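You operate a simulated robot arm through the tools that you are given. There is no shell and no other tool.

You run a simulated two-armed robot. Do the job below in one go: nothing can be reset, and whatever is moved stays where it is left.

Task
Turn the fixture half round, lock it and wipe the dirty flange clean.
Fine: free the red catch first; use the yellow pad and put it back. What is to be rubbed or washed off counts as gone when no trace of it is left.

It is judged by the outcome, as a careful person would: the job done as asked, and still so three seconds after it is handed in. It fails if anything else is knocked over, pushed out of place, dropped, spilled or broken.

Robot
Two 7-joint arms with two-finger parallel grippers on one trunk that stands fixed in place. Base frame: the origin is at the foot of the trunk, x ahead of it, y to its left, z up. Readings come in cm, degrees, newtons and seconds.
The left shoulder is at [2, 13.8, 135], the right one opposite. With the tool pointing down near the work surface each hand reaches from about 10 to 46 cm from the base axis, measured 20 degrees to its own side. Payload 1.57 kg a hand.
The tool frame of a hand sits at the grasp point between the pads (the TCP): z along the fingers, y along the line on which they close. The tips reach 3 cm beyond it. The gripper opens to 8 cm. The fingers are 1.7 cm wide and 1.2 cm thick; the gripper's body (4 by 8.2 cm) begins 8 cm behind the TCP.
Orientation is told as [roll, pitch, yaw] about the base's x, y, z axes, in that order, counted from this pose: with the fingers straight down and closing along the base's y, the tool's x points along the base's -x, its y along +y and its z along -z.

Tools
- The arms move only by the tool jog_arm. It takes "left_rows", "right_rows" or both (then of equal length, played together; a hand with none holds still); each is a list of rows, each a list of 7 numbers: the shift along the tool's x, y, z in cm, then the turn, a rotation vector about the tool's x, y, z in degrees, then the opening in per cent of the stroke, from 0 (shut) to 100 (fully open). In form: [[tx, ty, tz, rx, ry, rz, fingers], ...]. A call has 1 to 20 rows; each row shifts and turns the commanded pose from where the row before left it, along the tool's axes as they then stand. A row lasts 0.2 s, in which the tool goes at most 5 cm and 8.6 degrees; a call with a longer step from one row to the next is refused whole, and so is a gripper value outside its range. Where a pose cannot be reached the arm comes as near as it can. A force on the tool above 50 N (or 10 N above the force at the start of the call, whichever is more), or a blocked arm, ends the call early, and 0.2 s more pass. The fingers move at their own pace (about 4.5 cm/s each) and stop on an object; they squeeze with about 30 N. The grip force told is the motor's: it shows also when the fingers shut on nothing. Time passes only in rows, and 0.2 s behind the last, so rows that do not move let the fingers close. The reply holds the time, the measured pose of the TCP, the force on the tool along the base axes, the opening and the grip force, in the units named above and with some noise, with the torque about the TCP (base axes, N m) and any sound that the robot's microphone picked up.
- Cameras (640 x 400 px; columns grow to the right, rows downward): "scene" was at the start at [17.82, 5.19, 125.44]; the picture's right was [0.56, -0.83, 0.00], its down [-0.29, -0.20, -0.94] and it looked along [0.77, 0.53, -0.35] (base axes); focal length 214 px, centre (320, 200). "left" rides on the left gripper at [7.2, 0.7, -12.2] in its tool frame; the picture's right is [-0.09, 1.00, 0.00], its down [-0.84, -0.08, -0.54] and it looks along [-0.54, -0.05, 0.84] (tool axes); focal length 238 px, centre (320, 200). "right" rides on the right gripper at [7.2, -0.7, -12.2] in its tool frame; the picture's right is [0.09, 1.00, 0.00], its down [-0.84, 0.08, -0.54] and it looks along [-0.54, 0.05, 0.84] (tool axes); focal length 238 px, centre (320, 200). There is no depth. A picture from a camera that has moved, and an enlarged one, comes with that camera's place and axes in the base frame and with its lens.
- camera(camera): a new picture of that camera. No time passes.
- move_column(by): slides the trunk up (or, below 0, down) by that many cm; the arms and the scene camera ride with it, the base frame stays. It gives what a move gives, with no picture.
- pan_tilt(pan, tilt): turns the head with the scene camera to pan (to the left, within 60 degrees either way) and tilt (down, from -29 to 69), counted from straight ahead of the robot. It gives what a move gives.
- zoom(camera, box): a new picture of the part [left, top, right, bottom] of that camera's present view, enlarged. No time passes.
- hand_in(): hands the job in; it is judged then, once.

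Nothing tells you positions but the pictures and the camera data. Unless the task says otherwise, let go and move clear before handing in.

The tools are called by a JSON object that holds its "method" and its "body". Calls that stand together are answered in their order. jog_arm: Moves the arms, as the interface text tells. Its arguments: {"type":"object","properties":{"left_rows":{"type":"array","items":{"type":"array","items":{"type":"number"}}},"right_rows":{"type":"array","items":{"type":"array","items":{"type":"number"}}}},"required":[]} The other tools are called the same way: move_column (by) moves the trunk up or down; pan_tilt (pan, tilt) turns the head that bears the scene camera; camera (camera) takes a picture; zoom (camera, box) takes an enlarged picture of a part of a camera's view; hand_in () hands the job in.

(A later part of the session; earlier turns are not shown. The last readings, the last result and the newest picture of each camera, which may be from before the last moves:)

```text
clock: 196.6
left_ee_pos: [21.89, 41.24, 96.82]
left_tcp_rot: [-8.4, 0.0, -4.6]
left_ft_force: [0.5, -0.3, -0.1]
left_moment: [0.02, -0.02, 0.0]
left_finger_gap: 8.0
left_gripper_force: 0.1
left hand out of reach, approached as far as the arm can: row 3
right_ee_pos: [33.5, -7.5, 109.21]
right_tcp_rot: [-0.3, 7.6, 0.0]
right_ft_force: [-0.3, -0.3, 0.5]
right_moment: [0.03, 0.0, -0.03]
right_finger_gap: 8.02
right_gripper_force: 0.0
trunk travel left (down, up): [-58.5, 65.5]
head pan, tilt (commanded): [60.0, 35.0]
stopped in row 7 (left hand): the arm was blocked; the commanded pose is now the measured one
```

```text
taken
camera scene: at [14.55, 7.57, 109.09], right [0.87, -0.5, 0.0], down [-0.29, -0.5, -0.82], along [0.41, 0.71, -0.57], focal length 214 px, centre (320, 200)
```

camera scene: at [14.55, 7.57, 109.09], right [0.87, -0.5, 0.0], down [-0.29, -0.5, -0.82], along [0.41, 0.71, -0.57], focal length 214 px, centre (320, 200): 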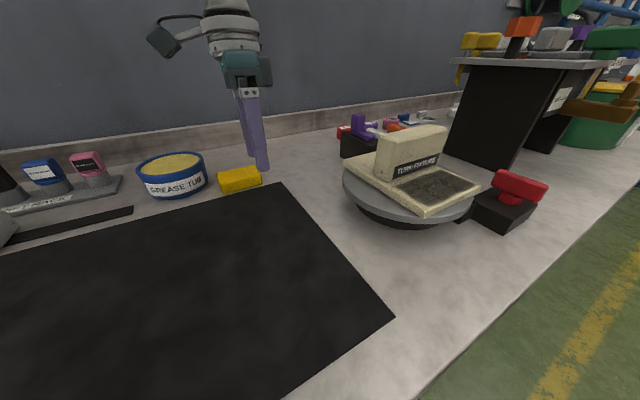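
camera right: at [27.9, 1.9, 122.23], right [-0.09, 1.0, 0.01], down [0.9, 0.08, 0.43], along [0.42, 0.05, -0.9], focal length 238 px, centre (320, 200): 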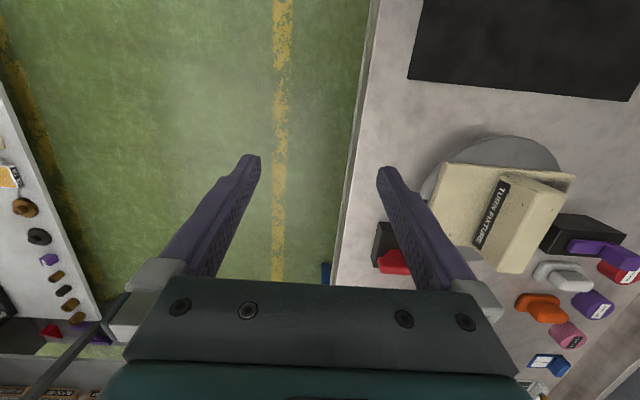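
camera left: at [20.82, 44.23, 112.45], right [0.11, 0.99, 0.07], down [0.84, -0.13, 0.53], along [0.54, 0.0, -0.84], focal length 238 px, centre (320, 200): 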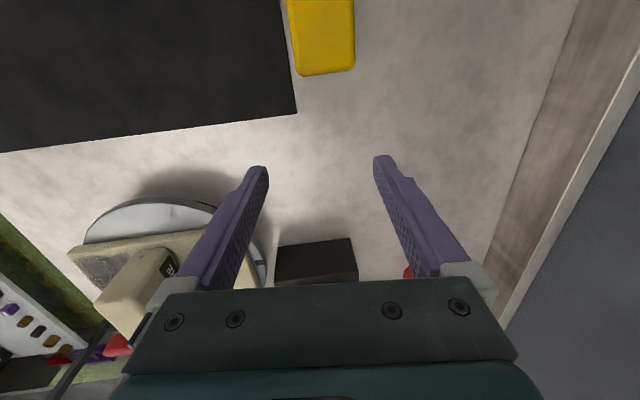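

Too cramped at this shoulder height; I raise the trunk 9 cm so the arm is more extended, then re-level.

{"method": "move_column", "body": {"by": 9}}

{"method": "jog_arm", "body": {"left_rows": [[0, 0, 0.8, 0, 0, 0, 100], [0, 0, 0.8, 0, 0, 0, 100], [0, 0, 0, -1.5, 0, -0.8, 100], [0, 0, 0, -1.5, 0, -0.8, 100], [0, 0, 0, -1.5, 0, -0.8, 100], [0, 0, 0, -1.5, 0, -0.8, 100], [0, 0, 0, 0, 0, 0, 100]]}}

{"method": "camera", "body": {"camera": "scene"}}

```text
clock: 197.8
left_ee_pos: [21.67, 41.37, 105.81]
left_tcp_rot: [-8.3, 0.2, -4.6]
left_ft_force: [0.4, 0.1, -0.3]
left_moment: [-0.02, -0.01, 0.02]
left_finger_gap: 7.99
left_gripper_force: 0.0
right_ee_pos: [33.54, -7.44, 118.2]
right_tcp_rot: [-0.3, 7.6, 0.0]
right_ft_force: [-1.1, 0.3, -0.6]
right_moment: [0.01, 0.0, 0.02]
right_finger_gap: 7.99
right_gripper_force: 0.1
trunk travel left (down, up): [-67.5, 56.5]
head pan, tilt (commanded): [60.0, 35.0]
```

```text
clock: 199.4
left_ee_pos: [21.73, 41.17, 104.35]
left_tcp_rot: [-2.1, 0.4, -1.4]
left_ft_force: [-0.1, -0.1, -0.4]
left_moment: [0.01, 0.03, -0.04]
left_finger_gap: 8.01
left_gripper_force: 0.0
right_ee_pos: [33.6, -7.56, 118.18]
right_tcp_rot: [-0.4, 7.6, 0.0]
right_ft_force: [0.2, 0.5, 0.4]
right_moment: [0.0, -0.03, 0.03]
right_finger_gap: 7.99
right_gripper_force: 0.1
trunk travel left (down, up): [-67.5, 56.5]
head pan, tilt (commanded): [60.0, 35.0]
```

```text
taken
camera scene: at [14.54, 7.57, 118.09], right [0.87, -0.5, 0.0], down [-0.29, -0.5, -0.82], along [0.41, 0.71, -0.57], focal length 214 px, centre (320, 200)
```

scene: 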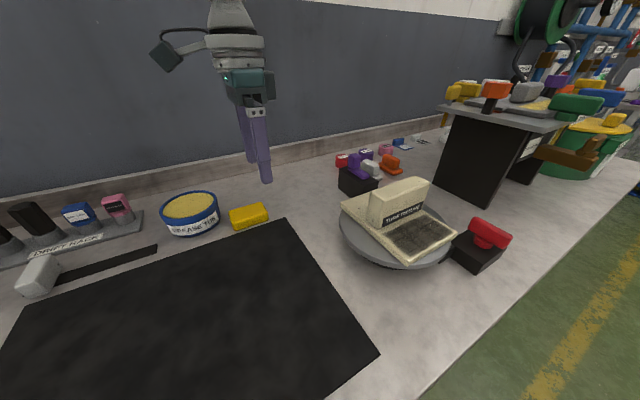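

{"method": "jog_arm", "body": {"left_rows": [[0, 0, 1, -0.7, 0, -0.4, 100], [0, 0, 1, -0.7, 0, -0.4, 100], [0, 0, 1, -0.7, 0, -0.4, 100], [0.64, 1.26, 0, 0, 0, 0, 100], [0.64, 1.26, 0, 0, 0, 0, 100], [0.64, 1.26, 0, 0, 0, 0, 100], [0.64, 1.26, 0, 0, 0, 0, 100], [0, 0, 0, 0, 0, 0, 100]]}}

{"method": "camera", "body": {"camera": "left"}}

{"method": "camera", "body": {"camera": "scene"}}

```text
clock: 201.2
left_ee_pos: [19.43, 45.25, 100.76]
left_tcp_rot: [-1.4, 0.4, -0.4]
left_ft_force: [-0.1, 0.4, -0.3]
left_moment: [0.0, 0.0, 0.02]
left_finger_gap: 8.01
left_gripper_force: 0.1
right_ee_pos: [33.52, -7.5, 118.23]
right_tcp_rot: [-0.3, 7.6, 0.0]
right_ft_force: [-0.7, 0.4, -0.3]
right_moment: [0.01, 0.0, 0.03]
right_finger_gap: 8.02
right_gripper_force: 0.0
trunk travel left (down, up): [-67.5, 56.5]
head pan, tilt (commanded): [60.0, 35.0]
```

```text
taken
camera left: at [12.29, 46.43, 112.92], right [0.1, 0.99, -0.03], down [0.84, -0.07, 0.54], along [0.53, -0.08, -0.84], focal length 238 px, centre (320, 200)
```

left: 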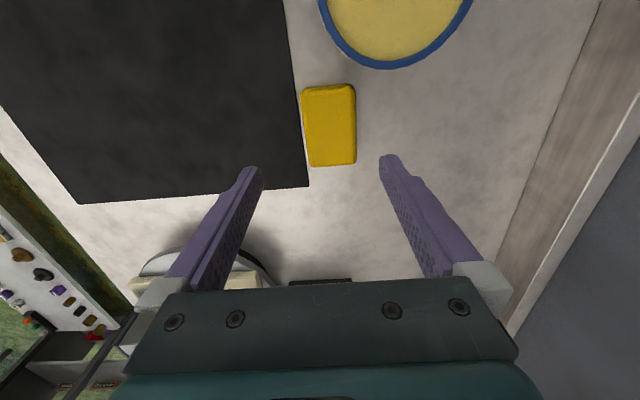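

```text
taken
camera scene: at [14.54, 7.57, 118.09], right [0.87, -0.5, 0.0], down [-0.29, -0.5, -0.82], along [0.41, 0.71, -0.57], focal length 214 px, centre (320, 200)
```

scene: 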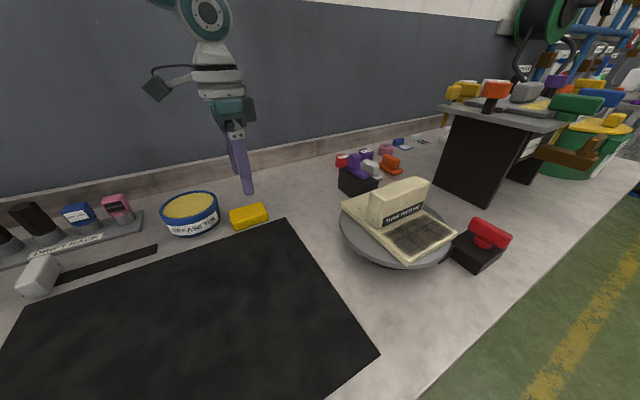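

{"method": "jog_arm", "body": {"left_rows": [[0.22, 0.45, 1.4, -0.7, 0, -0.2, 100], [0.22, 0.45, 1.4, -0.7, 0, -0.2, 100], [0, 0, 1.4, 0, 0, 0, 100], [0, 0, 1.4, 0, 0, 0, 100], [0, 0, 1.2, 0, 0, 0, 100], [0, 0, 0, 0, 0, 0, 100]]}}

{"method": "camera", "body": {"camera": "left"}}

{"method": "zoom", "body": {"camera": "scene", "box": [170, 130, 320, 240]}}

```text
clock: 202.6
left_ee_pos: [18.91, 47.08, 94.58]
left_tcp_rot: [1.3, 0.4, 0.2]
left_ft_force: [0.5, -0.4, 0.1]
left_moment: [-0.01, 0.01, -0.03]
left_finger_gap: 8.0
left_gripper_force: 0.1
right_ee_pos: [33.52, -7.55, 118.23]
right_tcp_rot: [-0.3, 7.5, 0.0]
right_ft_force: [0.1, -0.3, -0.1]
right_moment: [0.03, 0.01, -0.01]
right_finger_gap: 8.0
right_gripper_force: 0.2
trunk travel left (down, up): [-67.5, 56.5]
head pan, tilt (commanded): [60.0, 35.0]
```

```text
taken
camera left: at [11.64, 47.55, 106.8], right [0.09, 1.0, 0.02], down [0.84, -0.09, 0.54], along [0.53, -0.03, -0.84], focal length 238 px, centre (320, 200)
```

left: 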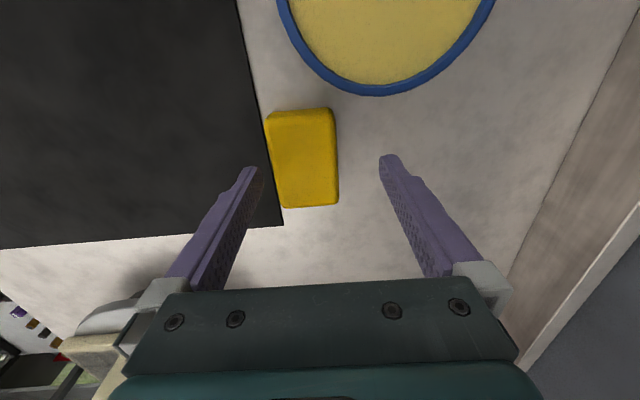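

```text
3.64 times, centred on (245, 185) of scene
camera zoom: at [14.54, 7.57, 118.09], right [0.87, -0.5, 0.0], down [-0.29, -0.5, -0.82], along [0.41, 0.71, -0.57], focal length 780 px, centre (593, 254)
```

zoom: 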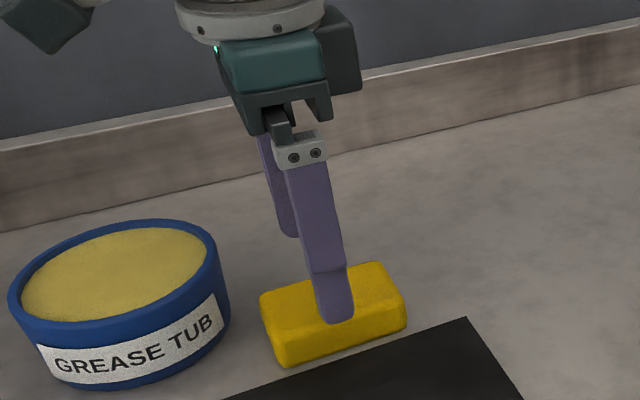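

{"method": "jog_arm", "body": {"left_rows": [[0, -0.5, 0, 0.6, 0, 0, 100], [0, -0.45, 0, 0.6, 0, 0, 100], [0, 0, 0, 0, 0, 0, 100]]}}

{"method": "camera", "body": {"camera": "left"}}

```text
clock: 203.4
left_ee_pos: [18.77, 46.12, 94.54]
left_tcp_rot: [0.1, 0.3, 0.2]
left_ft_force: [-0.5, -0.2, 0.0]
left_moment: [0.0, 0.0, 0.0]
left_finger_gap: 8.0
left_gripper_force: 0.0
right_ee_pos: [33.53, -7.59, 118.25]
right_tcp_rot: [-0.4, 7.5, 0.1]
right_ft_force: [0.0, 0.1, -0.8]
right_moment: [-0.01, 0.0, 0.02]
right_finger_gap: 7.99
right_gripper_force: 0.0
trunk travel left (down, up): [-67.5, 56.5]
head pan, tilt (commanded): [60.0, 35.0]
```

```text
taken
camera left: at [11.63, 46.85, 106.79], right [0.09, 1.0, 0.0], down [0.84, -0.07, 0.54], along [0.54, -0.05, -0.84], focal length 238 px, centre (320, 200)
```

left: 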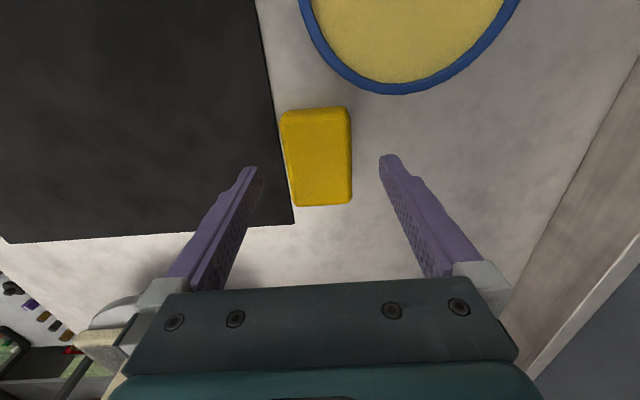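

{"method": "jog_arm", "body": {"left_rows": [[0, 0, 1.0, 0, 0, 0, 100], [0, 0, 1.0, 0, 0, 0, 100], [0, 0, 0.9, 0, 0, 0, 100], [0, 0, 0, 0, 0, 0, 100]]}}

{"method": "zoom", "body": {"camera": "scene", "box": [190, 150, 310, 240]}}

{"method": "camera", "body": {"camera": "left"}}

```text
clock: 204.4
left_ee_pos: [18.82, 46.14, 91.62]
left_tcp_rot: [0.1, 0.3, 0.2]
left_ft_force: [-0.3, -0.7, -0.3]
left_moment: [0.02, -0.01, 0.01]
left_finger_gap: 8.04
left_gripper_force: 0.1
right_ee_pos: [33.48, -7.59, 118.26]
right_tcp_rot: [-0.3, 7.6, 0.0]
right_ft_force: [0.6, 0.8, 0.1]
right_moment: [-0.02, -0.01, 0.0]
right_finger_gap: 8.01
right_gripper_force: 0.0
trunk travel left (down, up): [-67.5, 56.5]
head pan, tilt (commanded): [60.0, 35.0]
```

```text
4.44 times, centred on (250, 195) of scene
camera zoom: at [14.54, 7.57, 118.09], right [0.87, -0.5, 0.0], down [-0.29, -0.5, -0.82], along [0.41, 0.71, -0.57], focal length 953 px, centre (631, 222)
```

zoom: 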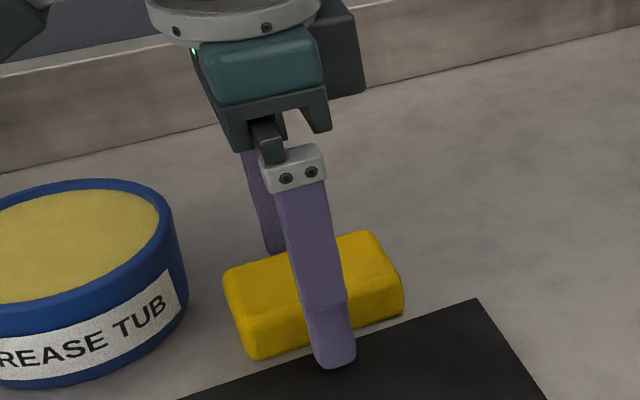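

```text
taken
camera left: at [11.6, 46.88, 103.86], right [0.09, 1.0, 0.0], down [0.84, -0.08, 0.54], along [0.53, -0.05, -0.84], focal length 238 px, centre (320, 200)
```

left: 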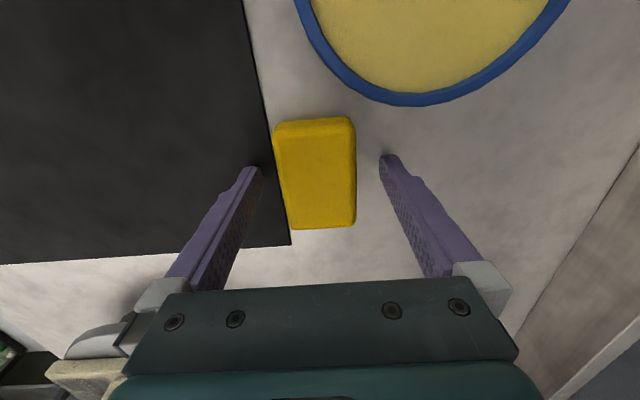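

Fingers flank the pad with tips just above the bench. I grip it (noting the place: TCP [18.8, 46.1, 91.6]).

{"method": "jog_arm", "body": {"left_rows": [[0, 0, 0, 0, 0, 0, 75], [0, 0, 0, 0, 0, 0, 40], [0, 0, 0, 0, 0, 0, 0], [0, 0, 0, 0, 0, 0, 0], [0, 0, 0, 0, 0, 0, 0]]}}

{"method": "zoom", "body": {"camera": "scene", "box": [190, 150, 310, 240]}}

```text
clock: 205.6
left_ee_pos: [18.78, 46.13, 91.64]
left_tcp_rot: [0.2, 0.4, 0.2]
left_ft_force: [0.3, 0.0, -0.4]
left_moment: [0.01, -0.02, -0.02]
left_finger_gap: 4.88
left_gripper_force: 30.0
right_ee_pos: [33.46, -7.57, 118.25]
right_tcp_rot: [-0.3, 7.5, 0.0]
right_ft_force: [-0.5, -1.0, 0.2]
right_moment: [-0.01, -0.03, -0.02]
right_finger_gap: 7.98
right_gripper_force: 0.1
trunk travel left (down, up): [-67.5, 56.5]
head pan, tilt (commanded): [60.0, 35.0]
```

```text
4.44 times, centred on (250, 195) of scene
camera zoom: at [14.54, 7.56, 118.09], right [0.87, -0.5, 0.0], down [-0.29, -0.5, -0.82], along [0.41, 0.71, -0.57], focal length 953 px, centre (631, 222)
```

zoom: 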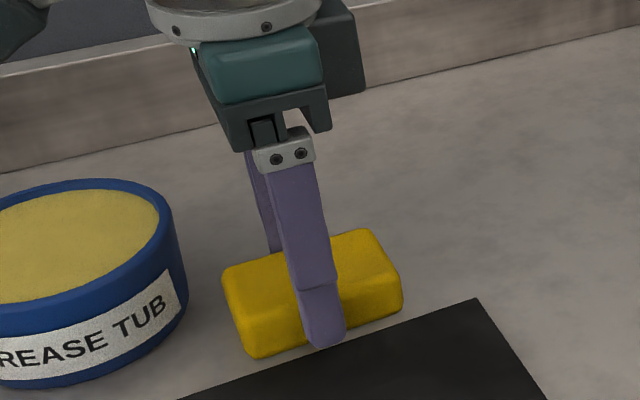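

{"method": "jog_arm", "body": {"left_rows": [[0, 0, -1.0, 0, 0, 0, 0], [0, 0, -1.3, 0, 0, 0, 0], [0, 0, -1.3, 0, 0, 0, 0], [0, 0, -1.3, 0, 0, 0, 0], [0, 0, -1.3, 0, 0, 0, 0], [0, 0, -1.3, 0, 0, 0, 0], [0, 0, -1.3, 0, 0, 0, 0], [0, 0, 0, 0, 0, 0, 0]]}}

{"method": "jog_arm", "body": {"left_rows": [[-1.0, -0.6, 0, 0, 0, 0, 0], [-1.0, -0.6, 0, 0, 0, 0, 0], [-1.0, -0.6, 0, 0, 0, 0, 0], [-1.0, -0.6, 0, 0, 0, 0, 0], [-1.0, -0.6, 0, 0, 0, 0, 0], [0, 0, 0, 0, 0, 0, 0]]}}

{"method": "camera", "body": {"camera": "scene"}}

```text
clock: 207.4
left_ee_pos: [18.82, 44.71, 99.39]
left_tcp_rot: [-2.2, 0.5, -0.4]
left_ft_force: [0.0, 0.0, -0.7]
left_moment: [-0.03, -0.01, 0.0]
left_finger_gap: 4.89
left_gripper_force: 30.5
right_ee_pos: [33.6, -7.56, 118.31]
right_tcp_rot: [-0.4, 7.7, 0.0]
right_ft_force: [0.0, -0.8, 0.4]
right_moment: [-0.03, 0.0, -0.01]
right_finger_gap: 8.02
right_gripper_force: 0.2
trunk travel left (down, up): [-67.5, 56.5]
head pan, tilt (commanded): [60.0, 35.0]
```

```text
clock: 208.8
left_ee_pos: [23.89, 43.2, 100.44]
left_tcp_rot: [0.1, 0.3, 0.2]
left_ft_force: [-0.1, -0.5, 0.9]
left_moment: [0.01, 0.05, -0.03]
left_finger_gap: 4.89
left_gripper_force: 30.1
right_ee_pos: [33.53, -7.58, 118.15]
right_tcp_rot: [-0.2, 7.6, 0.0]
right_ft_force: [-0.7, 0.2, -1.1]
right_moment: [-0.02, 0.0, 0.01]
right_finger_gap: 8.0
right_gripper_force: 0.1
trunk travel left (down, up): [-67.5, 56.5]
head pan, tilt (commanded): [60.0, 35.0]
```

```text
taken
camera scene: at [14.54, 7.56, 118.09], right [0.87, -0.5, 0.0], down [-0.29, -0.5, -0.82], along [0.41, 0.71, -0.57], focal length 214 px, centre (320, 200)
```

scene: 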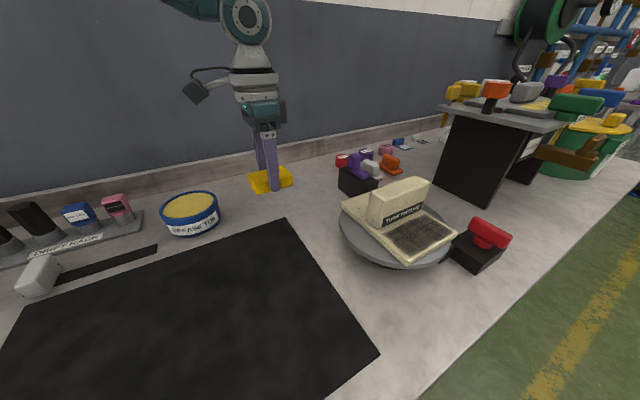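

{"method": "jog_arm", "body": {"left_rows": [[0, 0, -1.3, 0, 0, 0, 0], [0, 0, -1.3, 0, 0, 0, 0], [0, 0, -1.3, 0, 0, 0, 0], [-1.0, -1.8, 0, 0, 0, 0, 0], [-1.0, -1.8, 0, 0, 0, 0, 0], [-1.0, -1.8, 0, 0, 0, 0, 0], [-1.0, -1.8, 0, 0, 0, 0, 0], [-1.0, -1.8, 0, 0, 0, 0, 0], [-1.0, -1.8, 0, 0, 0, 0, 0], [-1.0, -1.8, 0, 0, 0, 0, 0], [-1.0, -1.8, 0, 0, 0, 0, 0], [-1.0, -1.8, 0, 0, 0, 0, 0], [-1.0, -1.8, 0, 0, 0, 0, 0], [-1.0, -1.8, 0, 0, 0, 0, 0], [-1.0, -1.8, 0, 0, 0, 0, 0], [0, 0, 0, 0, 0, 0, 0]]}}

{"method": "jog_arm", "body": {"left_rows": [[0, 0, 0, 0, 0, -6, 0], [0, 0, 0, 0, 0, -6, 0], [0, 0, 0, 0, 0, -6, 0], [0, 0, 0, 0, 0, -6, 0], [0, 0, 0, 0, 0, -6, 0], [0, 0, 0, 0, 0, -6, 0], [0, 0, 0, 0, 0, -6, 0], [0, 0, 0, 0, 0, -6, 0], [0, 0, 0, 0, 0, -6, 0], [0, 0, 0, 0, 0, -6, 0], [0, 0, 0, 0, 0, -6, 0], [0, 0, 0, 0, 0, -6, 0], [0, 0, 0, 0, 0, -6, 0], [0, 0, 0, 0, 0, -6, 0], [0, 0, 0, 0, 0, -6, 0], [0, 0, 0, 0, 0, 0, 0]]}}

{"method": "pan_tilt", "body": {"pan": 35, "tilt": 40}}

{"method": "camera", "body": {"camera": "scene"}}

{"method": "camera", "body": {"camera": "left"}}

```text
clock: 212.2
left_ee_pos: [35.92, 21.62, 104.18]
left_tcp_rot: [0.1, 0.2, 0.2]
left_ft_force: [0.5, 0.0, -0.9]
left_moment: [0.01, 0.02, -0.02]
left_finger_gap: 4.86
left_gripper_force: 29.9
right_ee_pos: [33.52, -7.49, 118.19]
right_tcp_rot: [-0.3, 7.6, -0.1]
right_ft_force: [0.1, -0.3, 0.2]
right_moment: [0.02, -0.01, 0.0]
right_finger_gap: 7.99
right_gripper_force: 0.0
trunk travel left (down, up): [-67.5, 56.5]
head pan, tilt (commanded): [60.0, 35.0]
```

```text
clock: 215.6
left_ee_pos: [35.87, 21.64, 104.18]
left_tcp_rot: [0.3, -0.1, 90.3]
left_ft_force: [0.7, 0.8, -0.6]
left_moment: [0.0, 0.02, -0.02]
left_finger_gap: 4.85
left_gripper_force: 30.3
right_ee_pos: [33.59, -7.67, 118.21]
right_tcp_rot: [-0.3, 7.7, 0.0]
right_ft_force: [-0.8, 0.3, 0.4]
right_moment: [0.01, 0.01, 0.06]
right_finger_gap: 7.99
right_gripper_force: 0.0
trunk travel left (down, up): [-67.5, 56.5]
head pan, tilt (commanded): [60.0, 35.0]
```

```text
clock: 216.5
left_ee_pos: [35.84, 21.67, 104.13]
left_tcp_rot: [0.3, 0.0, 90.2]
left_ft_force: [0.0, 1.1, -0.8]
left_moment: [0.01, 0.02, 0.03]
left_finger_gap: 4.85
left_gripper_force: 30.2
right_ee_pos: [33.56, -7.49, 118.16]
right_tcp_rot: [-0.2, 7.6, 0.0]
right_ft_force: [0.1, -0.8, 0.4]
right_moment: [0.0, -0.03, 0.02]
right_finger_gap: 8.03
right_gripper_force: 0.1
trunk travel left (down, up): [-67.5, 56.5]
head pan, tilt (commanded): [35.0, 40.0]
```

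```text
taken
camera scene: at [17.09, 4.82, 117.34], right [0.57, -0.82, 0.0], down [-0.53, -0.37, -0.77], along [0.63, 0.44, -0.64], focal length 214 px, centre (320, 200)
```

scene: 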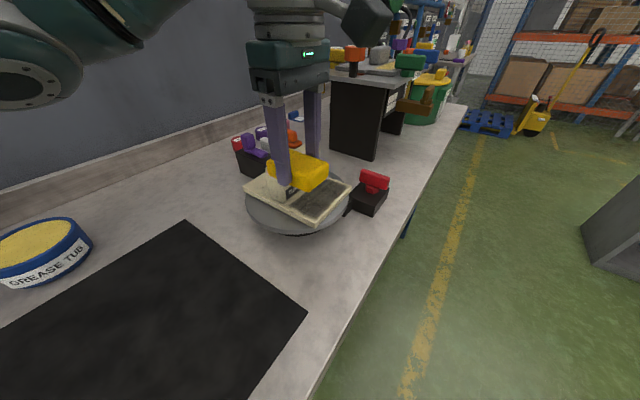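

```text
taken
camera left: at [35.32, 14.53, 116.39], right [-1.0, 0.09, 0.01], down [0.08, 0.84, 0.54], along [0.04, 0.54, -0.84], focal length 238 px, centre (320, 200)
```

left: 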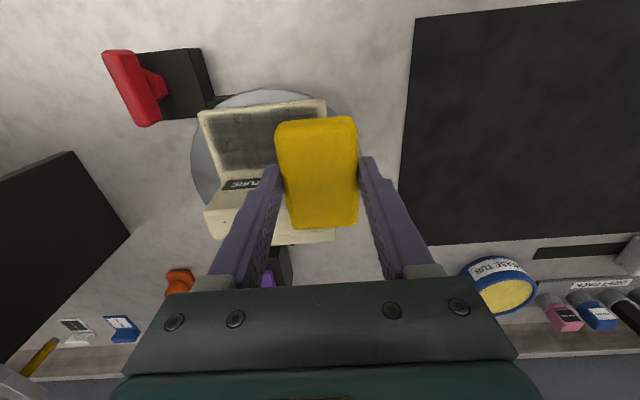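

The pad is held and turned so its long side spans the flange (y). I lower it beside the handle, over the flange.

{"method": "jog_arm", "body": {"left_rows": [[0.3, -0.4, 0, 0, 0, 0, 0], [0.3, -0.4, 0, 0, 0, 0, 0], [0.25, -0.4, 0, 0, 0, 0, 0], [0, 0, 1.3, 0, 0, 0, 0], [0, 0, 1.3, 0, 0, 0, 0], [0, 0, 1.3, 0, 0, 0, 0], [0, 0, 1.3, 0, 0, 0, 0], [0, 0, 0, 0, 0, 0, 0]]}}

{"method": "zoom", "body": {"camera": "scene", "box": [230, 130, 400, 250]}}

{"method": "camera", "body": {"camera": "left"}}

```text
clock: 218.3
left_ee_pos: [36.99, 20.7, 98.89]
left_tcp_rot: [0.2, -0.1, 90.2]
left_ft_force: [0.9, 0.2, -0.2]
left_moment: [-0.01, 0.0, -0.01]
left_finger_gap: 4.86
left_gripper_force: 30.1
right_ee_pos: [33.42, -7.54, 118.25]
right_tcp_rot: [-0.3, 7.6, 0.0]
right_ft_force: [-1.3, 0.5, 0.6]
right_moment: [0.01, 0.02, 0.02]
right_finger_gap: 8.01
right_gripper_force: 0.0
trunk travel left (down, up): [-67.5, 56.5]
head pan, tilt (commanded): [35.0, 40.0]
```

```text
3.33 times, centred on (315, 190) of scene
camera zoom: at [17.1, 4.81, 117.33], right [0.57, -0.82, 0.0], down [-0.53, -0.37, -0.77], along [0.63, 0.44, -0.64], focal length 715 px, centre (337, 233)
```

zoom: 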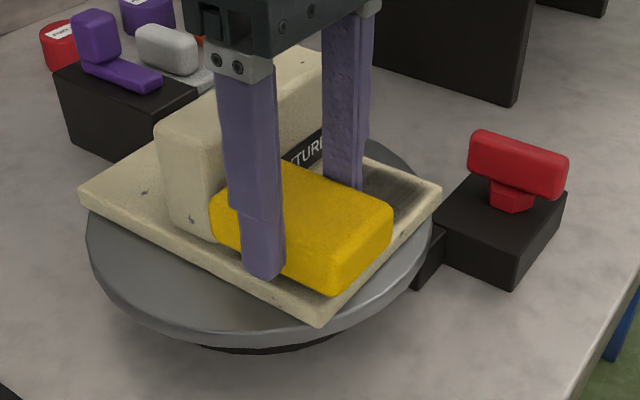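

```text
taken
camera left: at [36.47, 13.6, 111.16], right [-1.0, 0.09, 0.01], down [0.08, 0.84, 0.54], along [0.04, 0.54, -0.84], focal length 238 px, centre (320, 200)
```

left: 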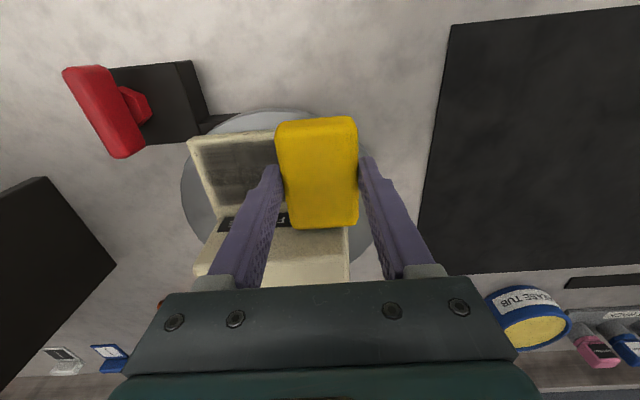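

{"method": "jog_arm", "body": {"left_rows": [[0, 0, 0.35, 0, 0, 0, 0], [0, 0, 0.35, 0, 0, 0, 0], [0, 0, 0.3, 0, 0, 0, 0], [0, 0, 0, 0, 0, 0, 0]]}}

{"method": "jog_arm", "body": {"left_rows": [[0, 0, 0.2, 0, 0, 0, 0], [0, 0, 0, 0, 0, 0, 0]]}}

{"method": "jog_arm", "body": {"left_rows": [[0, 0, 0.15, 0, 0, 0, 0], [0, 0, 0, 0, 0, 0, 0]]}}

```text
clock: 219.3
left_ee_pos: [37.0, 20.58, 97.93]
left_tcp_rot: [0.3, -0.1, 90.1]
left_ft_force: [-0.2, -0.5, -0.3]
left_moment: [-0.02, 0.0, 0.0]
left_finger_gap: 4.87
left_gripper_force: 30.0
right_ee_pos: [33.58, -7.56, 118.29]
right_tcp_rot: [-0.3, 7.6, 0.0]
right_ft_force: [-0.3, 1.2, 0.4]
right_moment: [0.0, 0.0, -0.03]
right_finger_gap: 8.0
right_gripper_force: 0.1
trunk travel left (down, up): [-67.5, 56.5]
head pan, tilt (commanded): [35.0, 40.0]
```

```text
clock: 219.9
left_ee_pos: [36.94, 20.75, 97.66]
left_tcp_rot: [0.4, -0.2, 90.3]
left_ft_force: [-0.2, -0.8, -0.7]
left_moment: [0.0, 0.01, -0.03]
left_finger_gap: 4.91
left_gripper_force: 29.7
right_ee_pos: [33.54, -7.56, 118.24]
right_tcp_rot: [-0.3, 7.6, 0.0]
right_ft_force: [0.0, 0.1, 0.0]
right_moment: [-0.04, -0.01, -0.01]
right_finger_gap: 8.01
right_gripper_force: 0.1
trunk travel left (down, up): [-67.5, 56.5]
head pan, tilt (commanded): [35.0, 40.0]
```

```text
clock: 220.5
left_ee_pos: [37.0, 20.78, 97.52]
left_tcp_rot: [0.4, -0.1, 90.3]
left_ft_force: [-0.5, 0.1, -0.1]
left_moment: [0.03, -0.03, 0.03]
left_finger_gap: 4.87
left_gripper_force: 30.3
right_ee_pos: [33.49, -7.58, 118.19]
right_tcp_rot: [-0.3, 7.5, 0.1]
right_ft_force: [0.2, 0.6, -0.6]
right_moment: [0.0, -0.02, 0.02]
right_finger_gap: 8.02
right_gripper_force: 0.0
trunk travel left (down, up): [-67.5, 56.5]
head pan, tilt (commanded): [35.0, 40.0]
```

{"method": "jog_arm", "body": {"left_rows": [[0, 0, 0.15, 0, 0, 0, 0], [0, 0, 0, 0, 0, 0, 0]]}}

{"method": "jog_arm", "body": {"left_rows": [[0, 0, 0.15, 0, 0, 0, 0], [0, 0, 0, 0, 0, 0, 0]]}}

{"method": "jog_arm", "body": {"left_rows": [[0, 0, 0.15, 0, 0, 0, 0], [0, 0, 0, 0, 0, 0, 0]]}}

{"method": "zoom", "body": {"camera": "scene", "box": [230, 130, 400, 250]}}

```text
clock: 221.1
left_ee_pos: [37.06, 20.75, 97.39]
left_tcp_rot: [0.4, -0.2, 90.1]
left_ft_force: [-0.8, -0.7, 0.7]
left_moment: [-0.04, 0.02, 0.02]
left_finger_gap: 4.86
left_gripper_force: 30.0
right_ee_pos: [33.46, -7.62, 118.22]
right_tcp_rot: [-0.3, 7.6, 0.0]
right_ft_force: [0.0, -0.2, 0.4]
right_moment: [0.04, 0.03, -0.01]
right_finger_gap: 8.01
right_gripper_force: 0.0
trunk travel left (down, up): [-67.5, 56.5]
head pan, tilt (commanded): [35.0, 40.0]
```

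```text
clock: 221.7
left_ee_pos: [37.14, 20.65, 97.43]
left_tcp_rot: [0.1, -0.1, 90.2]
left_ft_force: [-4.5, -1.0, 13.9]
left_moment: [-0.33, 0.01, -0.09]
left_finger_gap: 4.87
left_gripper_force: 30.4
right_ee_pos: [33.55, -7.49, 118.17]
right_tcp_rot: [-0.3, 7.5, 0.0]
right_ft_force: [0.5, -0.3, -0.2]
right_moment: [-0.03, 0.03, -0.02]
right_finger_gap: 7.99
right_gripper_force: 0.1
trunk travel left (down, up): [-67.5, 56.5]
head pan, tilt (commanded): [35.0, 40.0]
```

```text
clock: 222.3
left_ee_pos: [37.21, 20.82, 97.5]
left_tcp_rot: [0.2, -0.1, 90.1]
left_ft_force: [-12.8, -4.4, 40.1]
left_moment: [-0.24, 0.41, 0.0]
left_finger_gap: 4.86
left_gripper_force: 30.5
right_ee_pos: [33.53, -7.48, 118.27]
right_tcp_rot: [-0.2, 7.6, 0.0]
right_ft_force: [-0.3, 0.1, 0.0]
right_moment: [0.01, 0.0, 0.0]
right_finger_gap: 7.99
right_gripper_force: 0.1
trunk travel left (down, up): [-67.5, 56.5]
head pan, tilt (commanded): [35.0, 40.0]
```

```text
3.33 times, centred on (315, 190) of scene
camera zoom: at [17.14, 4.87, 117.39], right [0.57, -0.82, 0.0], down [-0.53, -0.37, -0.77], along [0.63, 0.44, -0.64], focal length 715 px, centre (337, 233)
```

zoom: 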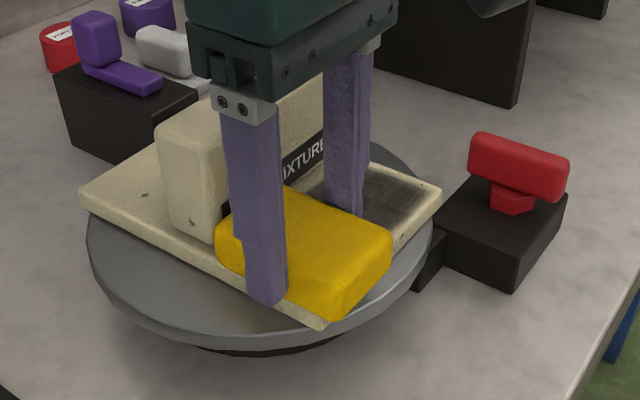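

Contact with the plate found (z≈97.4). I ease to a light pressure and slide toward the handle side first.

{"method": "jog_arm", "body": {"left_rows": [[0, 0, -0.19, 0, 0, 0, 0], [0, 0, 0, 0, 0, 0, 0]]}}

{"method": "jog_arm", "body": {"left_rows": [[-0.15, 0, 0, 0, 0, 0, 0], [-0.15, 0, 0, 0, 0, 0, 0], [-0.1, 0, 0, 0, 0, 0, 0], [0, 0, 0, 0, 0, 0, 0]]}}

{"method": "zoom", "body": {"camera": "scene", "box": [230, 130, 400, 250]}}

```text
clock: 222.9
left_ee_pos: [37.24, 20.78, 97.45]
left_tcp_rot: [0.2, -0.1, 90.2]
left_ft_force: [-2.8, -2.7, 21.4]
left_moment: [-0.24, 0.03, 0.04]
left_finger_gap: 4.84
left_gripper_force: 30.5
right_ee_pos: [33.74, -7.5, 118.3]
right_tcp_rot: [-0.3, 7.5, 0.0]
right_ft_force: [0.3, 0.0, -0.8]
right_moment: [0.03, -0.01, -0.03]
right_finger_gap: 7.98
right_gripper_force: 0.0
trunk travel left (down, up): [-67.5, 56.5]
head pan, tilt (commanded): [35.0, 40.0]
```

```text
clock: 223.9
left_ee_pos: [37.25, 20.91, 97.44]
left_tcp_rot: [0.3, -0.1, 90.1]
left_ft_force: [1.6, -6.2, 12.0]
left_moment: [-0.28, -0.22, -0.07]
left_finger_gap: 4.89
left_gripper_force: 30.1
right_ee_pos: [33.54, -7.55, 118.23]
right_tcp_rot: [-0.3, 7.5, 0.0]
right_ft_force: [0.0, 0.1, 0.0]
right_moment: [0.0, -0.01, 0.0]
right_finger_gap: 8.0
right_gripper_force: 0.1
trunk travel left (down, up): [-67.5, 56.5]
head pan, tilt (commanded): [35.0, 40.0]
```

```text
3.33 times, centred on (315, 190) of scene
camera zoom: at [17.18, 4.77, 117.34], right [0.57, -0.82, 0.0], down [-0.53, -0.37, -0.77], along [0.63, 0.44, -0.64], focal length 715 px, centre (337, 233)
```

zoom: 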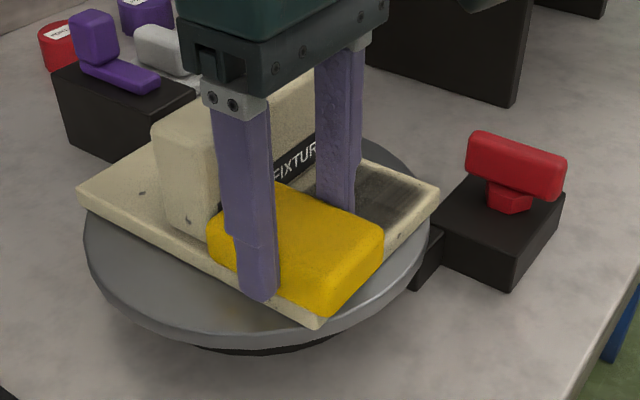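

{"method": "jog_arm", "body": {"left_rows": [[0.1, -0.5, 0, 0, 0, 0, 0], [0, -0.6, 0, 0, 0, 0, 0], [0, -0.6, 0, 0, 0, 0, 0], [0, -0.6, 0, 0, 0, 0, 0], [0, -0.6, 0, 0, 0, 0, 0], [0, -0.6, 0, 0, 0, 0, 0], [0, 0, 0, 0, 0, 0, 0]]}}

{"method": "zoom", "body": {"camera": "scene", "box": [230, 130, 400, 250]}}

```text
clock: 225.5
left_ee_pos: [40.44, 21.03, 97.42]
left_tcp_rot: [0.3, -0.2, 90.1]
left_ft_force: [-6.6, 0.8, 15.8]
left_moment: [0.04, 0.11, -0.02]
left_finger_gap: 4.89
left_gripper_force: 29.8
right_ee_pos: [33.62, -7.51, 118.23]
right_tcp_rot: [-0.3, 7.6, 0.0]
right_ft_force: [0.0, -0.8, -0.9]
right_moment: [-0.02, 0.0, 0.0]
right_finger_gap: 7.98
right_gripper_force: 0.0
trunk travel left (down, up): [-67.5, 56.5]
head pan, tilt (commanded): [35.0, 40.0]
```

```text
3.33 times, centred on (315, 190) of scene
camera zoom: at [17.1, 4.88, 117.34], right [0.57, -0.82, 0.0], down [-0.53, -0.37, -0.77], along [0.63, 0.44, -0.64], focal length 715 px, centre (337, 233)
```

zoom: 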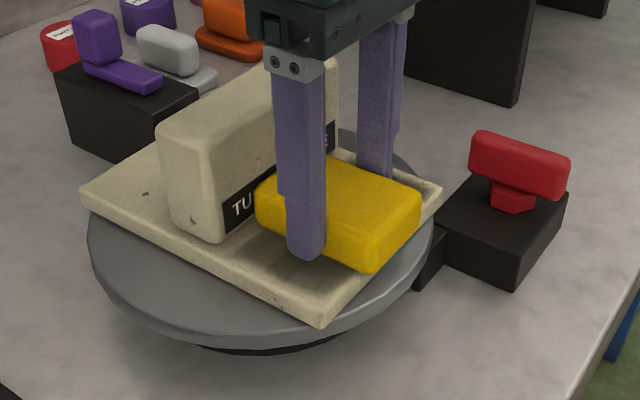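

{"method": "jog_arm", "body": {"left_rows": [[0, -0.6, 0, 0, 0, 0, 0], [0, -0.6, 0, 0, 0, 0, 0], [0, -0.6, 0, 0, 0, 0, 0], [0, -0.6, 0, 0, 0, 0, 0], [0, -0.6, 0, 0, 0, 0, 0], [0, -0.6, 0, 0, 0, 0, 0], [0, -0.6, 0, 0, 0, 0, 0], [0, 0, 0, 0, 0, 0, 0]]}}

{"method": "zoom", "body": {"camera": "scene", "box": [230, 130, 400, 250]}}

```text
clock: 227.3
left_ee_pos: [44.8, 21.16, 97.35]
left_tcp_rot: [0.3, -0.3, 90.2]
left_ft_force: [-7.7, 0.1, 17.3]
left_moment: [-0.01, 0.09, 0.01]
left_finger_gap: 4.9
left_gripper_force: 29.7
right_ee_pos: [33.56, -7.44, 118.17]
right_tcp_rot: [-0.3, 7.7, 0.0]
right_ft_force: [-0.1, -0.2, 0.3]
right_moment: [0.0, 0.03, 0.0]
right_finger_gap: 7.98
right_gripper_force: 0.1
trunk travel left (down, up): [-67.5, 56.5]
head pan, tilt (commanded): [35.0, 40.0]
```

```text
3.33 times, centred on (315, 190) of scene
camera zoom: at [17.11, 4.87, 117.34], right [0.57, -0.82, 0.0], down [-0.53, -0.37, -0.77], along [0.63, 0.44, -0.64], focal length 715 px, centre (337, 233)
```

zoom: 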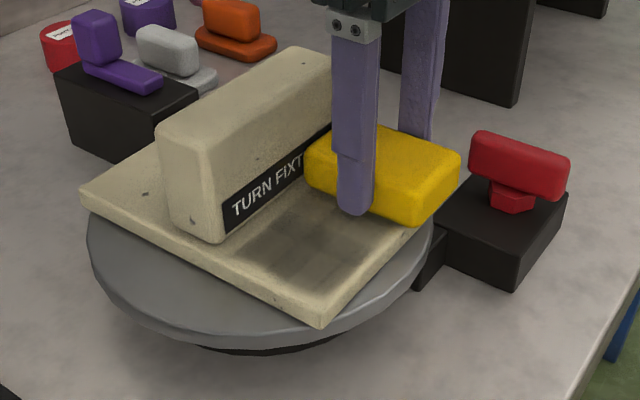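

One pass lightened it. I keep rubbing back and forth.

{"method": "jog_arm", "body": {"left_rows": [[0, 0.6, 0, 0, 0, 0, 0], [0, 0.6, 0, 0, 0, 0, 0], [0, 0.6, 0, 0, 0, 0, 0], [0, 0.6, 0, 0, 0, 0, 0], [0, 0.6, 0, 0, 0, 0, 0], [0, 0.6, 0, 0, 0, 0, 0], [0, 0.6, 0, 0, 0, 0, 0], [0, 0.6, 0, 0, 0, 0, 0], [0, 0.6, 0, 0, 0, 0, 0], [0, 0.6, 0, 0, 0, 0, 0], [0, 0.6, 0, 0, 0, 0, 0], [0, 0.6, 0, 0, 0, 0, 0], [0, 0.6, 0, 0, 0, 0, 0], [0, 0, 0, 0, 0, 0, 0]]}}

{"method": "zoom", "body": {"camera": "scene", "box": [230, 130, 400, 250]}}

```text
clock: 230.3
left_ee_pos: [36.95, 21.14, 97.3]
left_tcp_rot: [0.4, -0.1, 90.1]
left_ft_force: [-0.3, -0.9, 2.0]
left_moment: [-0.02, -0.12, 0.02]
left_finger_gap: 4.89
left_gripper_force: 30.0
right_ee_pos: [33.49, -7.57, 118.28]
right_tcp_rot: [-0.3, 7.5, -0.1]
right_ft_force: [-0.3, -0.7, -0.3]
right_moment: [0.06, 0.0, -0.02]
right_finger_gap: 7.99
right_gripper_force: 0.1
trunk travel left (down, up): [-67.5, 56.5]
head pan, tilt (commanded): [35.0, 40.0]
```

```text
3.33 times, centred on (315, 190) of scene
camera zoom: at [17.12, 4.82, 117.34], right [0.57, -0.82, 0.0], down [-0.53, -0.37, -0.77], along [0.63, 0.44, -0.64], focal length 715 px, centre (337, 233)
```

zoom: 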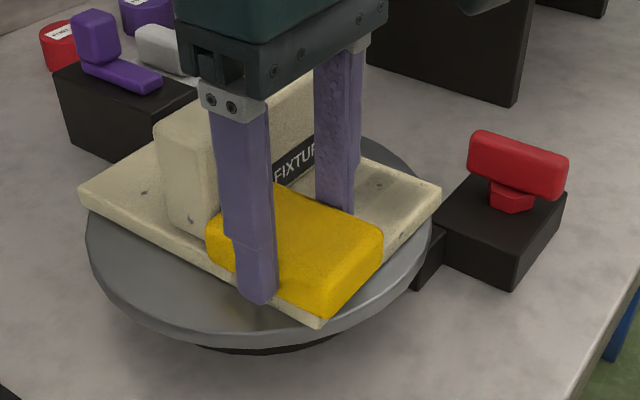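

{"method": "jog_arm", "body": {"left_rows": [[0, 0, 0.1, 0, 0, 0, 0], [0, 0.4, 0.05, 0, 0, 0, 0], [0, 0.4, 0, 0, 0, 0, 0], [0, 0, 0, 0, 0, 0, 0]]}}

{"method": "jog_arm", "body": {"left_rows": [[0, -0.6, 0, 0, 0, 0, 0], [0, -0.6, 0, 0, 0, 0, 0], [0, -0.6, 0, 0, 0, 0, 0], [0, -0.6, 0, 0, 0, 0, 0], [0, -0.6, 0, 0, 0, 0, 0], [0, -0.6, 0, 0, 0, 0, 0], [0, -0.6, 0, 0, 0, 0, 0], [0, -0.6, 0, 0, 0, 0, 0], [0, -0.6, 0, 0, 0, 0, 0], [0, -0.6, 0, 0, 0, 0, 0], [0, -0.6, 0, 0, 0, 0, 0], [0, -0.6, 0, 0, 0, 0, 0], [0, -0.6, 0, 0, 0, 0, 0], [0, -0.5, 0, 0, 0, 0, 0], [0, 0, 0, 0, 0, 0, 0]]}}

{"method": "zoom", "body": {"camera": "scene", "box": [230, 130, 400, 250]}}

```text
clock: 231.3
left_ee_pos: [36.42, 21.05, 97.37]
left_tcp_rot: [0.1, -0.2, 90.2]
left_ft_force: [4.9, 0.2, 13.1]
left_moment: [0.08, -0.23, 0.01]
left_finger_gap: 4.88
left_gripper_force: 29.9
right_ee_pos: [33.61, -7.52, 118.25]
right_tcp_rot: [-0.3, 7.5, 0.0]
right_ft_force: [-0.3, -0.3, 0.5]
right_moment: [0.0, 0.0, 0.0]
right_finger_gap: 7.99
right_gripper_force: 0.0
trunk travel left (down, up): [-67.5, 56.5]
head pan, tilt (commanded): [35.0, 40.0]
```

```text
clock: 234.5
left_ee_pos: [44.47, 21.17, 97.23]
left_tcp_rot: [0.5, -0.2, 90.1]
left_ft_force: [-13.9, 0.7, 33.2]
left_moment: [0.02, 0.3, 0.04]
left_finger_gap: 4.86
left_gripper_force: 30.1
right_ee_pos: [33.52, -7.46, 118.28]
right_tcp_rot: [-0.3, 7.6, 0.0]
right_ft_force: [0.2, 0.6, 0.1]
right_moment: [0.0, 0.01, 0.01]
right_finger_gap: 8.0
right_gripper_force: 0.1
trunk travel left (down, up): [-67.5, 56.5]
head pan, tilt (commanded): [35.0, 40.0]
```

```text
3.33 times, centred on (315, 190) of scene
camera zoom: at [17.12, 4.93, 117.35], right [0.57, -0.82, 0.0], down [-0.53, -0.37, -0.77], along [0.63, 0.44, -0.64], focal length 715 px, centre (337, 233)
```

zoom: 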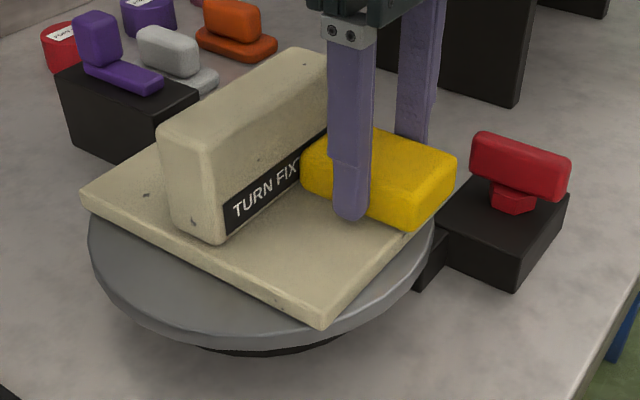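

{"method": "jog_arm", "body": {"left_rows": [[0, 0.6, -0.08, 0, 0, 0, 0], [0, 0.6, 0, 0, 0, 0, 0], [0, 0.6, 0, 0, 0, 0, 0], [0, 0.6, 0, 0, 0, 0, 0], [0, 0.6, 0, 0, 0, 0, 0], [0, 0.6, 0, 0, 0, 0, 0], [0, 0.6, 0, 0, 0, 0, 0], [0, 0.6, 0, 0, 0, 0, 0], [0, 0.6, 0, 0, 0, 0, 0], [0, 0.6, 0, 0, 0, 0, 0], [0, 0.6, 0, 0, 0, 0, 0], [0, 0.6, 0, 0, 0, 0, 0], [0, 0.6, 0, 0, 0, 0, 0], [0, 0.5, 0, 0, 0, 0, 0], [0, 0, 0, 0, 0, 0, 0]]}}

{"method": "zoom", "body": {"camera": "scene", "box": [290, 150, 360, 210]}}

{"method": "camera", "body": {"camera": "left"}}

```text
clock: 237.7
left_ee_pos: [36.17, 20.96, 97.28]
left_tcp_rot: [0.4, 0.0, 90.1]
left_ft_force: [0.6, 1.1, -0.9]
left_moment: [0.0, -0.01, -0.01]
left_finger_gap: 4.87
left_gripper_force: 29.9
right_ee_pos: [33.44, -7.51, 118.2]
right_tcp_rot: [-0.4, 7.6, 0.0]
right_ft_force: [-0.3, 0.7, 0.1]
right_moment: [0.01, 0.04, -0.05]
right_finger_gap: 7.98
right_gripper_force: 0.0
trunk travel left (down, up): [-67.5, 56.5]
head pan, tilt (commanded): [35.0, 40.0]
```

```text
6.67 times, centred on (325, 180) of scene
camera zoom: at [17.1, 4.82, 117.33], right [0.57, -0.82, 0.0], down [-0.53, -0.37, -0.77], along [0.63, 0.44, -0.64], focal length 1430 px, centre (287, 333)
```

zoom: 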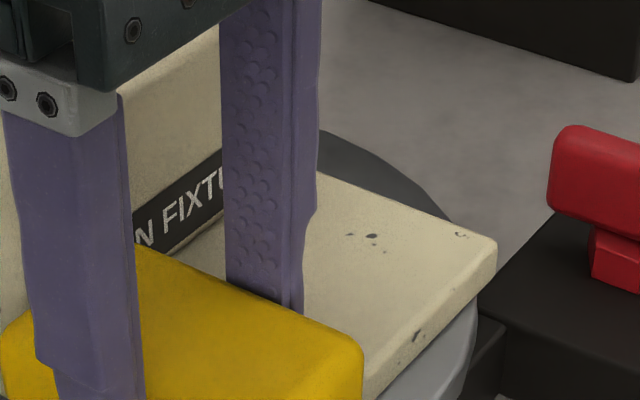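

```text
taken
camera left: at [35.55, 13.95, 109.5], right [-1.0, 0.09, 0.01], down [0.08, 0.84, 0.54], along [0.04, 0.54, -0.84], focal length 238 px, centre (320, 200)
```

left: 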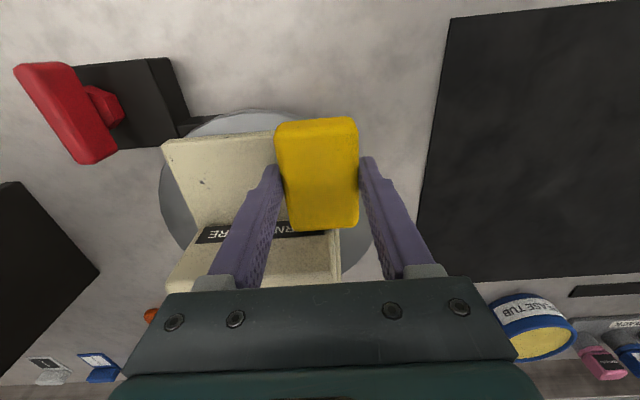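

It looks clean here. I lift the pad and inspect the whole flange closely.

{"method": "jog_arm", "body": {"left_rows": [[0, 0, -1.0, 0, 0, 0, 0], [0, 0, -1.5, 0, 0, 0, 0], [0, 0, -1.5, 0, 0, 0, 0], [0, 0, -1.5, 0, 0, 0, 0], [0, 1.5, 0, 0, 0, 0, 0], [0, 1.5, 0, 0, 0, 0, 0], [0, 1.5, 0, 0, 0, 0, 0], [0, 1.5, 0, 0, 0, 0, 0], [0, 0, 0, 0, 0, 0, 0]]}}

{"method": "zoom", "body": {"camera": "scene", "box": [250, 140, 370, 230]}}

{"method": "zoom", "body": {"camera": "left", "box": [120, 110, 320, 250]}}

```text
clock: 239.7
left_ee_pos: [30.27, 21.13, 102.69]
left_tcp_rot: [0.3, -0.3, 90.2]
left_ft_force: [0.4, 0.3, -0.8]
left_moment: [0.01, -0.02, 0.0]
left_finger_gap: 4.88
left_gripper_force: 29.9
right_ee_pos: [33.52, -7.48, 118.28]
right_tcp_rot: [-0.3, 7.6, 0.1]
right_ft_force: [0.1, -0.2, -0.6]
right_moment: [0.01, 0.02, -0.01]
right_finger_gap: 7.96
right_gripper_force: 0.0
trunk travel left (down, up): [-67.5, 56.5]
head pan, tilt (commanded): [35.0, 40.0]
```

```text
4.44 times, centred on (310, 185) of scene
camera zoom: at [17.09, 4.82, 117.33], right [0.57, -0.82, 0.0], down [-0.53, -0.37, -0.77], along [0.63, 0.44, -0.64], focal length 953 px, centre (364, 267)
```

zoom: 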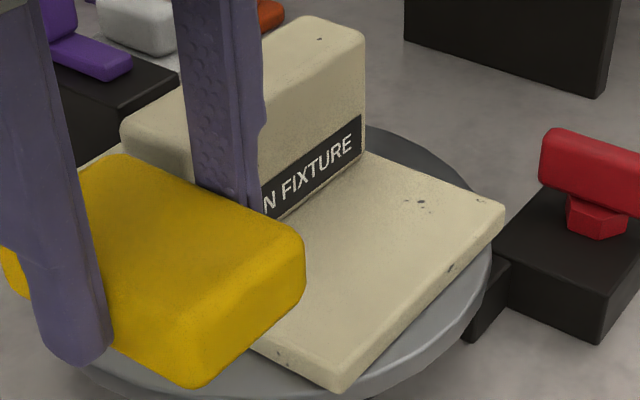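

```text
2.86 times, centred on (220, 180) of left
camera zoom: at [29.64, 13.99, 115.0], right [-1.0, 0.09, 0.01], down [0.08, 0.84, 0.54], along [0.04, 0.54, -0.84], focal length 681 px, centre (606, 257)
```

zoom: 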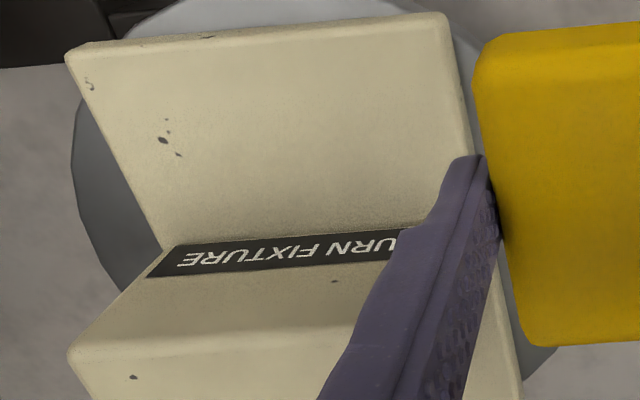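

{"method": "zoom", "body": {"camera": "left", "box": [135, 112, 275, 200]}}

{"method": "zoom", "body": {"camera": "scene", "box": [300, 165, 355, 225]}}

```text
4.55 times, centred on (205, 156) of left
camera zoom: at [29.64, 13.99, 115.0], right [-1.0, 0.09, 0.01], down [0.08, 0.84, 0.54], along [0.04, 0.54, -0.84], focal length 1083 px, centre (843, 400)
```

zoom: 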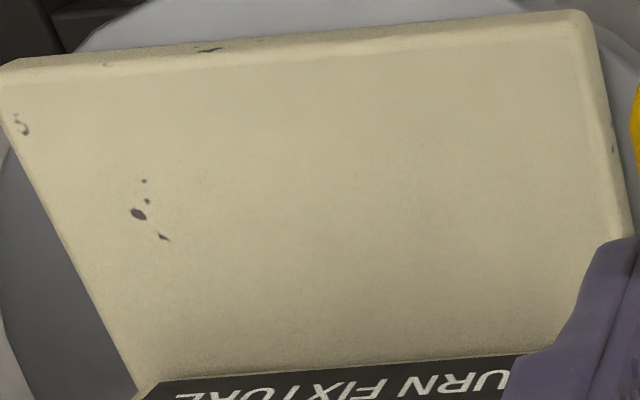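

```text
6.67 times, centred on (328, 195) of scene
camera zoom: at [17.09, 4.82, 117.33], right [0.57, -0.82, 0.0], down [-0.53, -0.37, -0.77], along [0.63, 0.44, -0.64], focal length 1430 px, centre (270, 233)
```

zoom: 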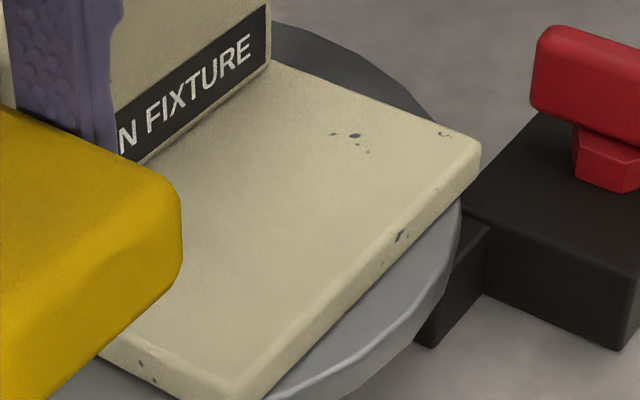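

The flange looks clean; the tiny sharp specks are paint chips like those elsewhere on the fixture. I'll do one more firm round trip for certainty.

{"method": "jog_arm", "body": {"left_rows": [[0, -1.7, 0, 0, 0, 0, 0], [0, -1.7, 0, 0, 0, 0, 0], [0, -1.7, 0, 0, 0, 0, 0], [0, -1.2, 0, 0, 0, 0, 0], [0, 0, 1.5, 0, 0, 0, 0], [0, 0, 1.5, 0, 0, 0, 0], [0, 0, 1.5, 0, 0, 0, 0], [0, 0, 0.6, 0, 0, 0, 0], [0, 0, 0, 0, 0, 0, 0]]}}

{"method": "jog_arm", "body": {"left_rows": [[0, 0, 0.2, 0, 0, 0, 0], [0, 0, 0.15, 0, 0, 0, 0], [0, 0, 0, 0, 0, 0, 0]]}}

```text
clock: 241.7
left_ee_pos: [36.55, 21.08, 97.72]
left_tcp_rot: [0.4, -0.1, 90.3]
left_ft_force: [-0.2, -0.7, 0.4]
left_moment: [0.01, 0.01, 0.0]
left_finger_gap: 4.86
left_gripper_force: 30.3
right_ee_pos: [33.48, -7.45, 118.22]
right_tcp_rot: [-0.3, 7.6, 0.0]
right_ft_force: [-0.1, -0.6, 0.0]
right_moment: [0.03, 0.01, 0.02]
right_finger_gap: 8.01
right_gripper_force: 0.1
trunk travel left (down, up): [-67.5, 56.5]
head pan, tilt (commanded): [35.0, 40.0]
```

```text
clock: 242.5
left_ee_pos: [36.61, 21.09, 97.46]
left_tcp_rot: [0.2, -0.1, 90.2]
left_ft_force: [0.3, -1.0, -0.2]
left_moment: [-0.01, 0.01, 0.02]
left_finger_gap: 4.9
left_gripper_force: 29.8
right_ee_pos: [33.61, -7.44, 118.21]
right_tcp_rot: [-0.3, 7.6, 0.1]
right_ft_force: [0.1, 0.5, 0.0]
right_moment: [-0.01, -0.02, 0.03]
right_finger_gap: 7.99
right_gripper_force: 0.1
trunk travel left (down, up): [-67.5, 56.5]
head pan, tilt (commanded): [35.0, 40.0]
```

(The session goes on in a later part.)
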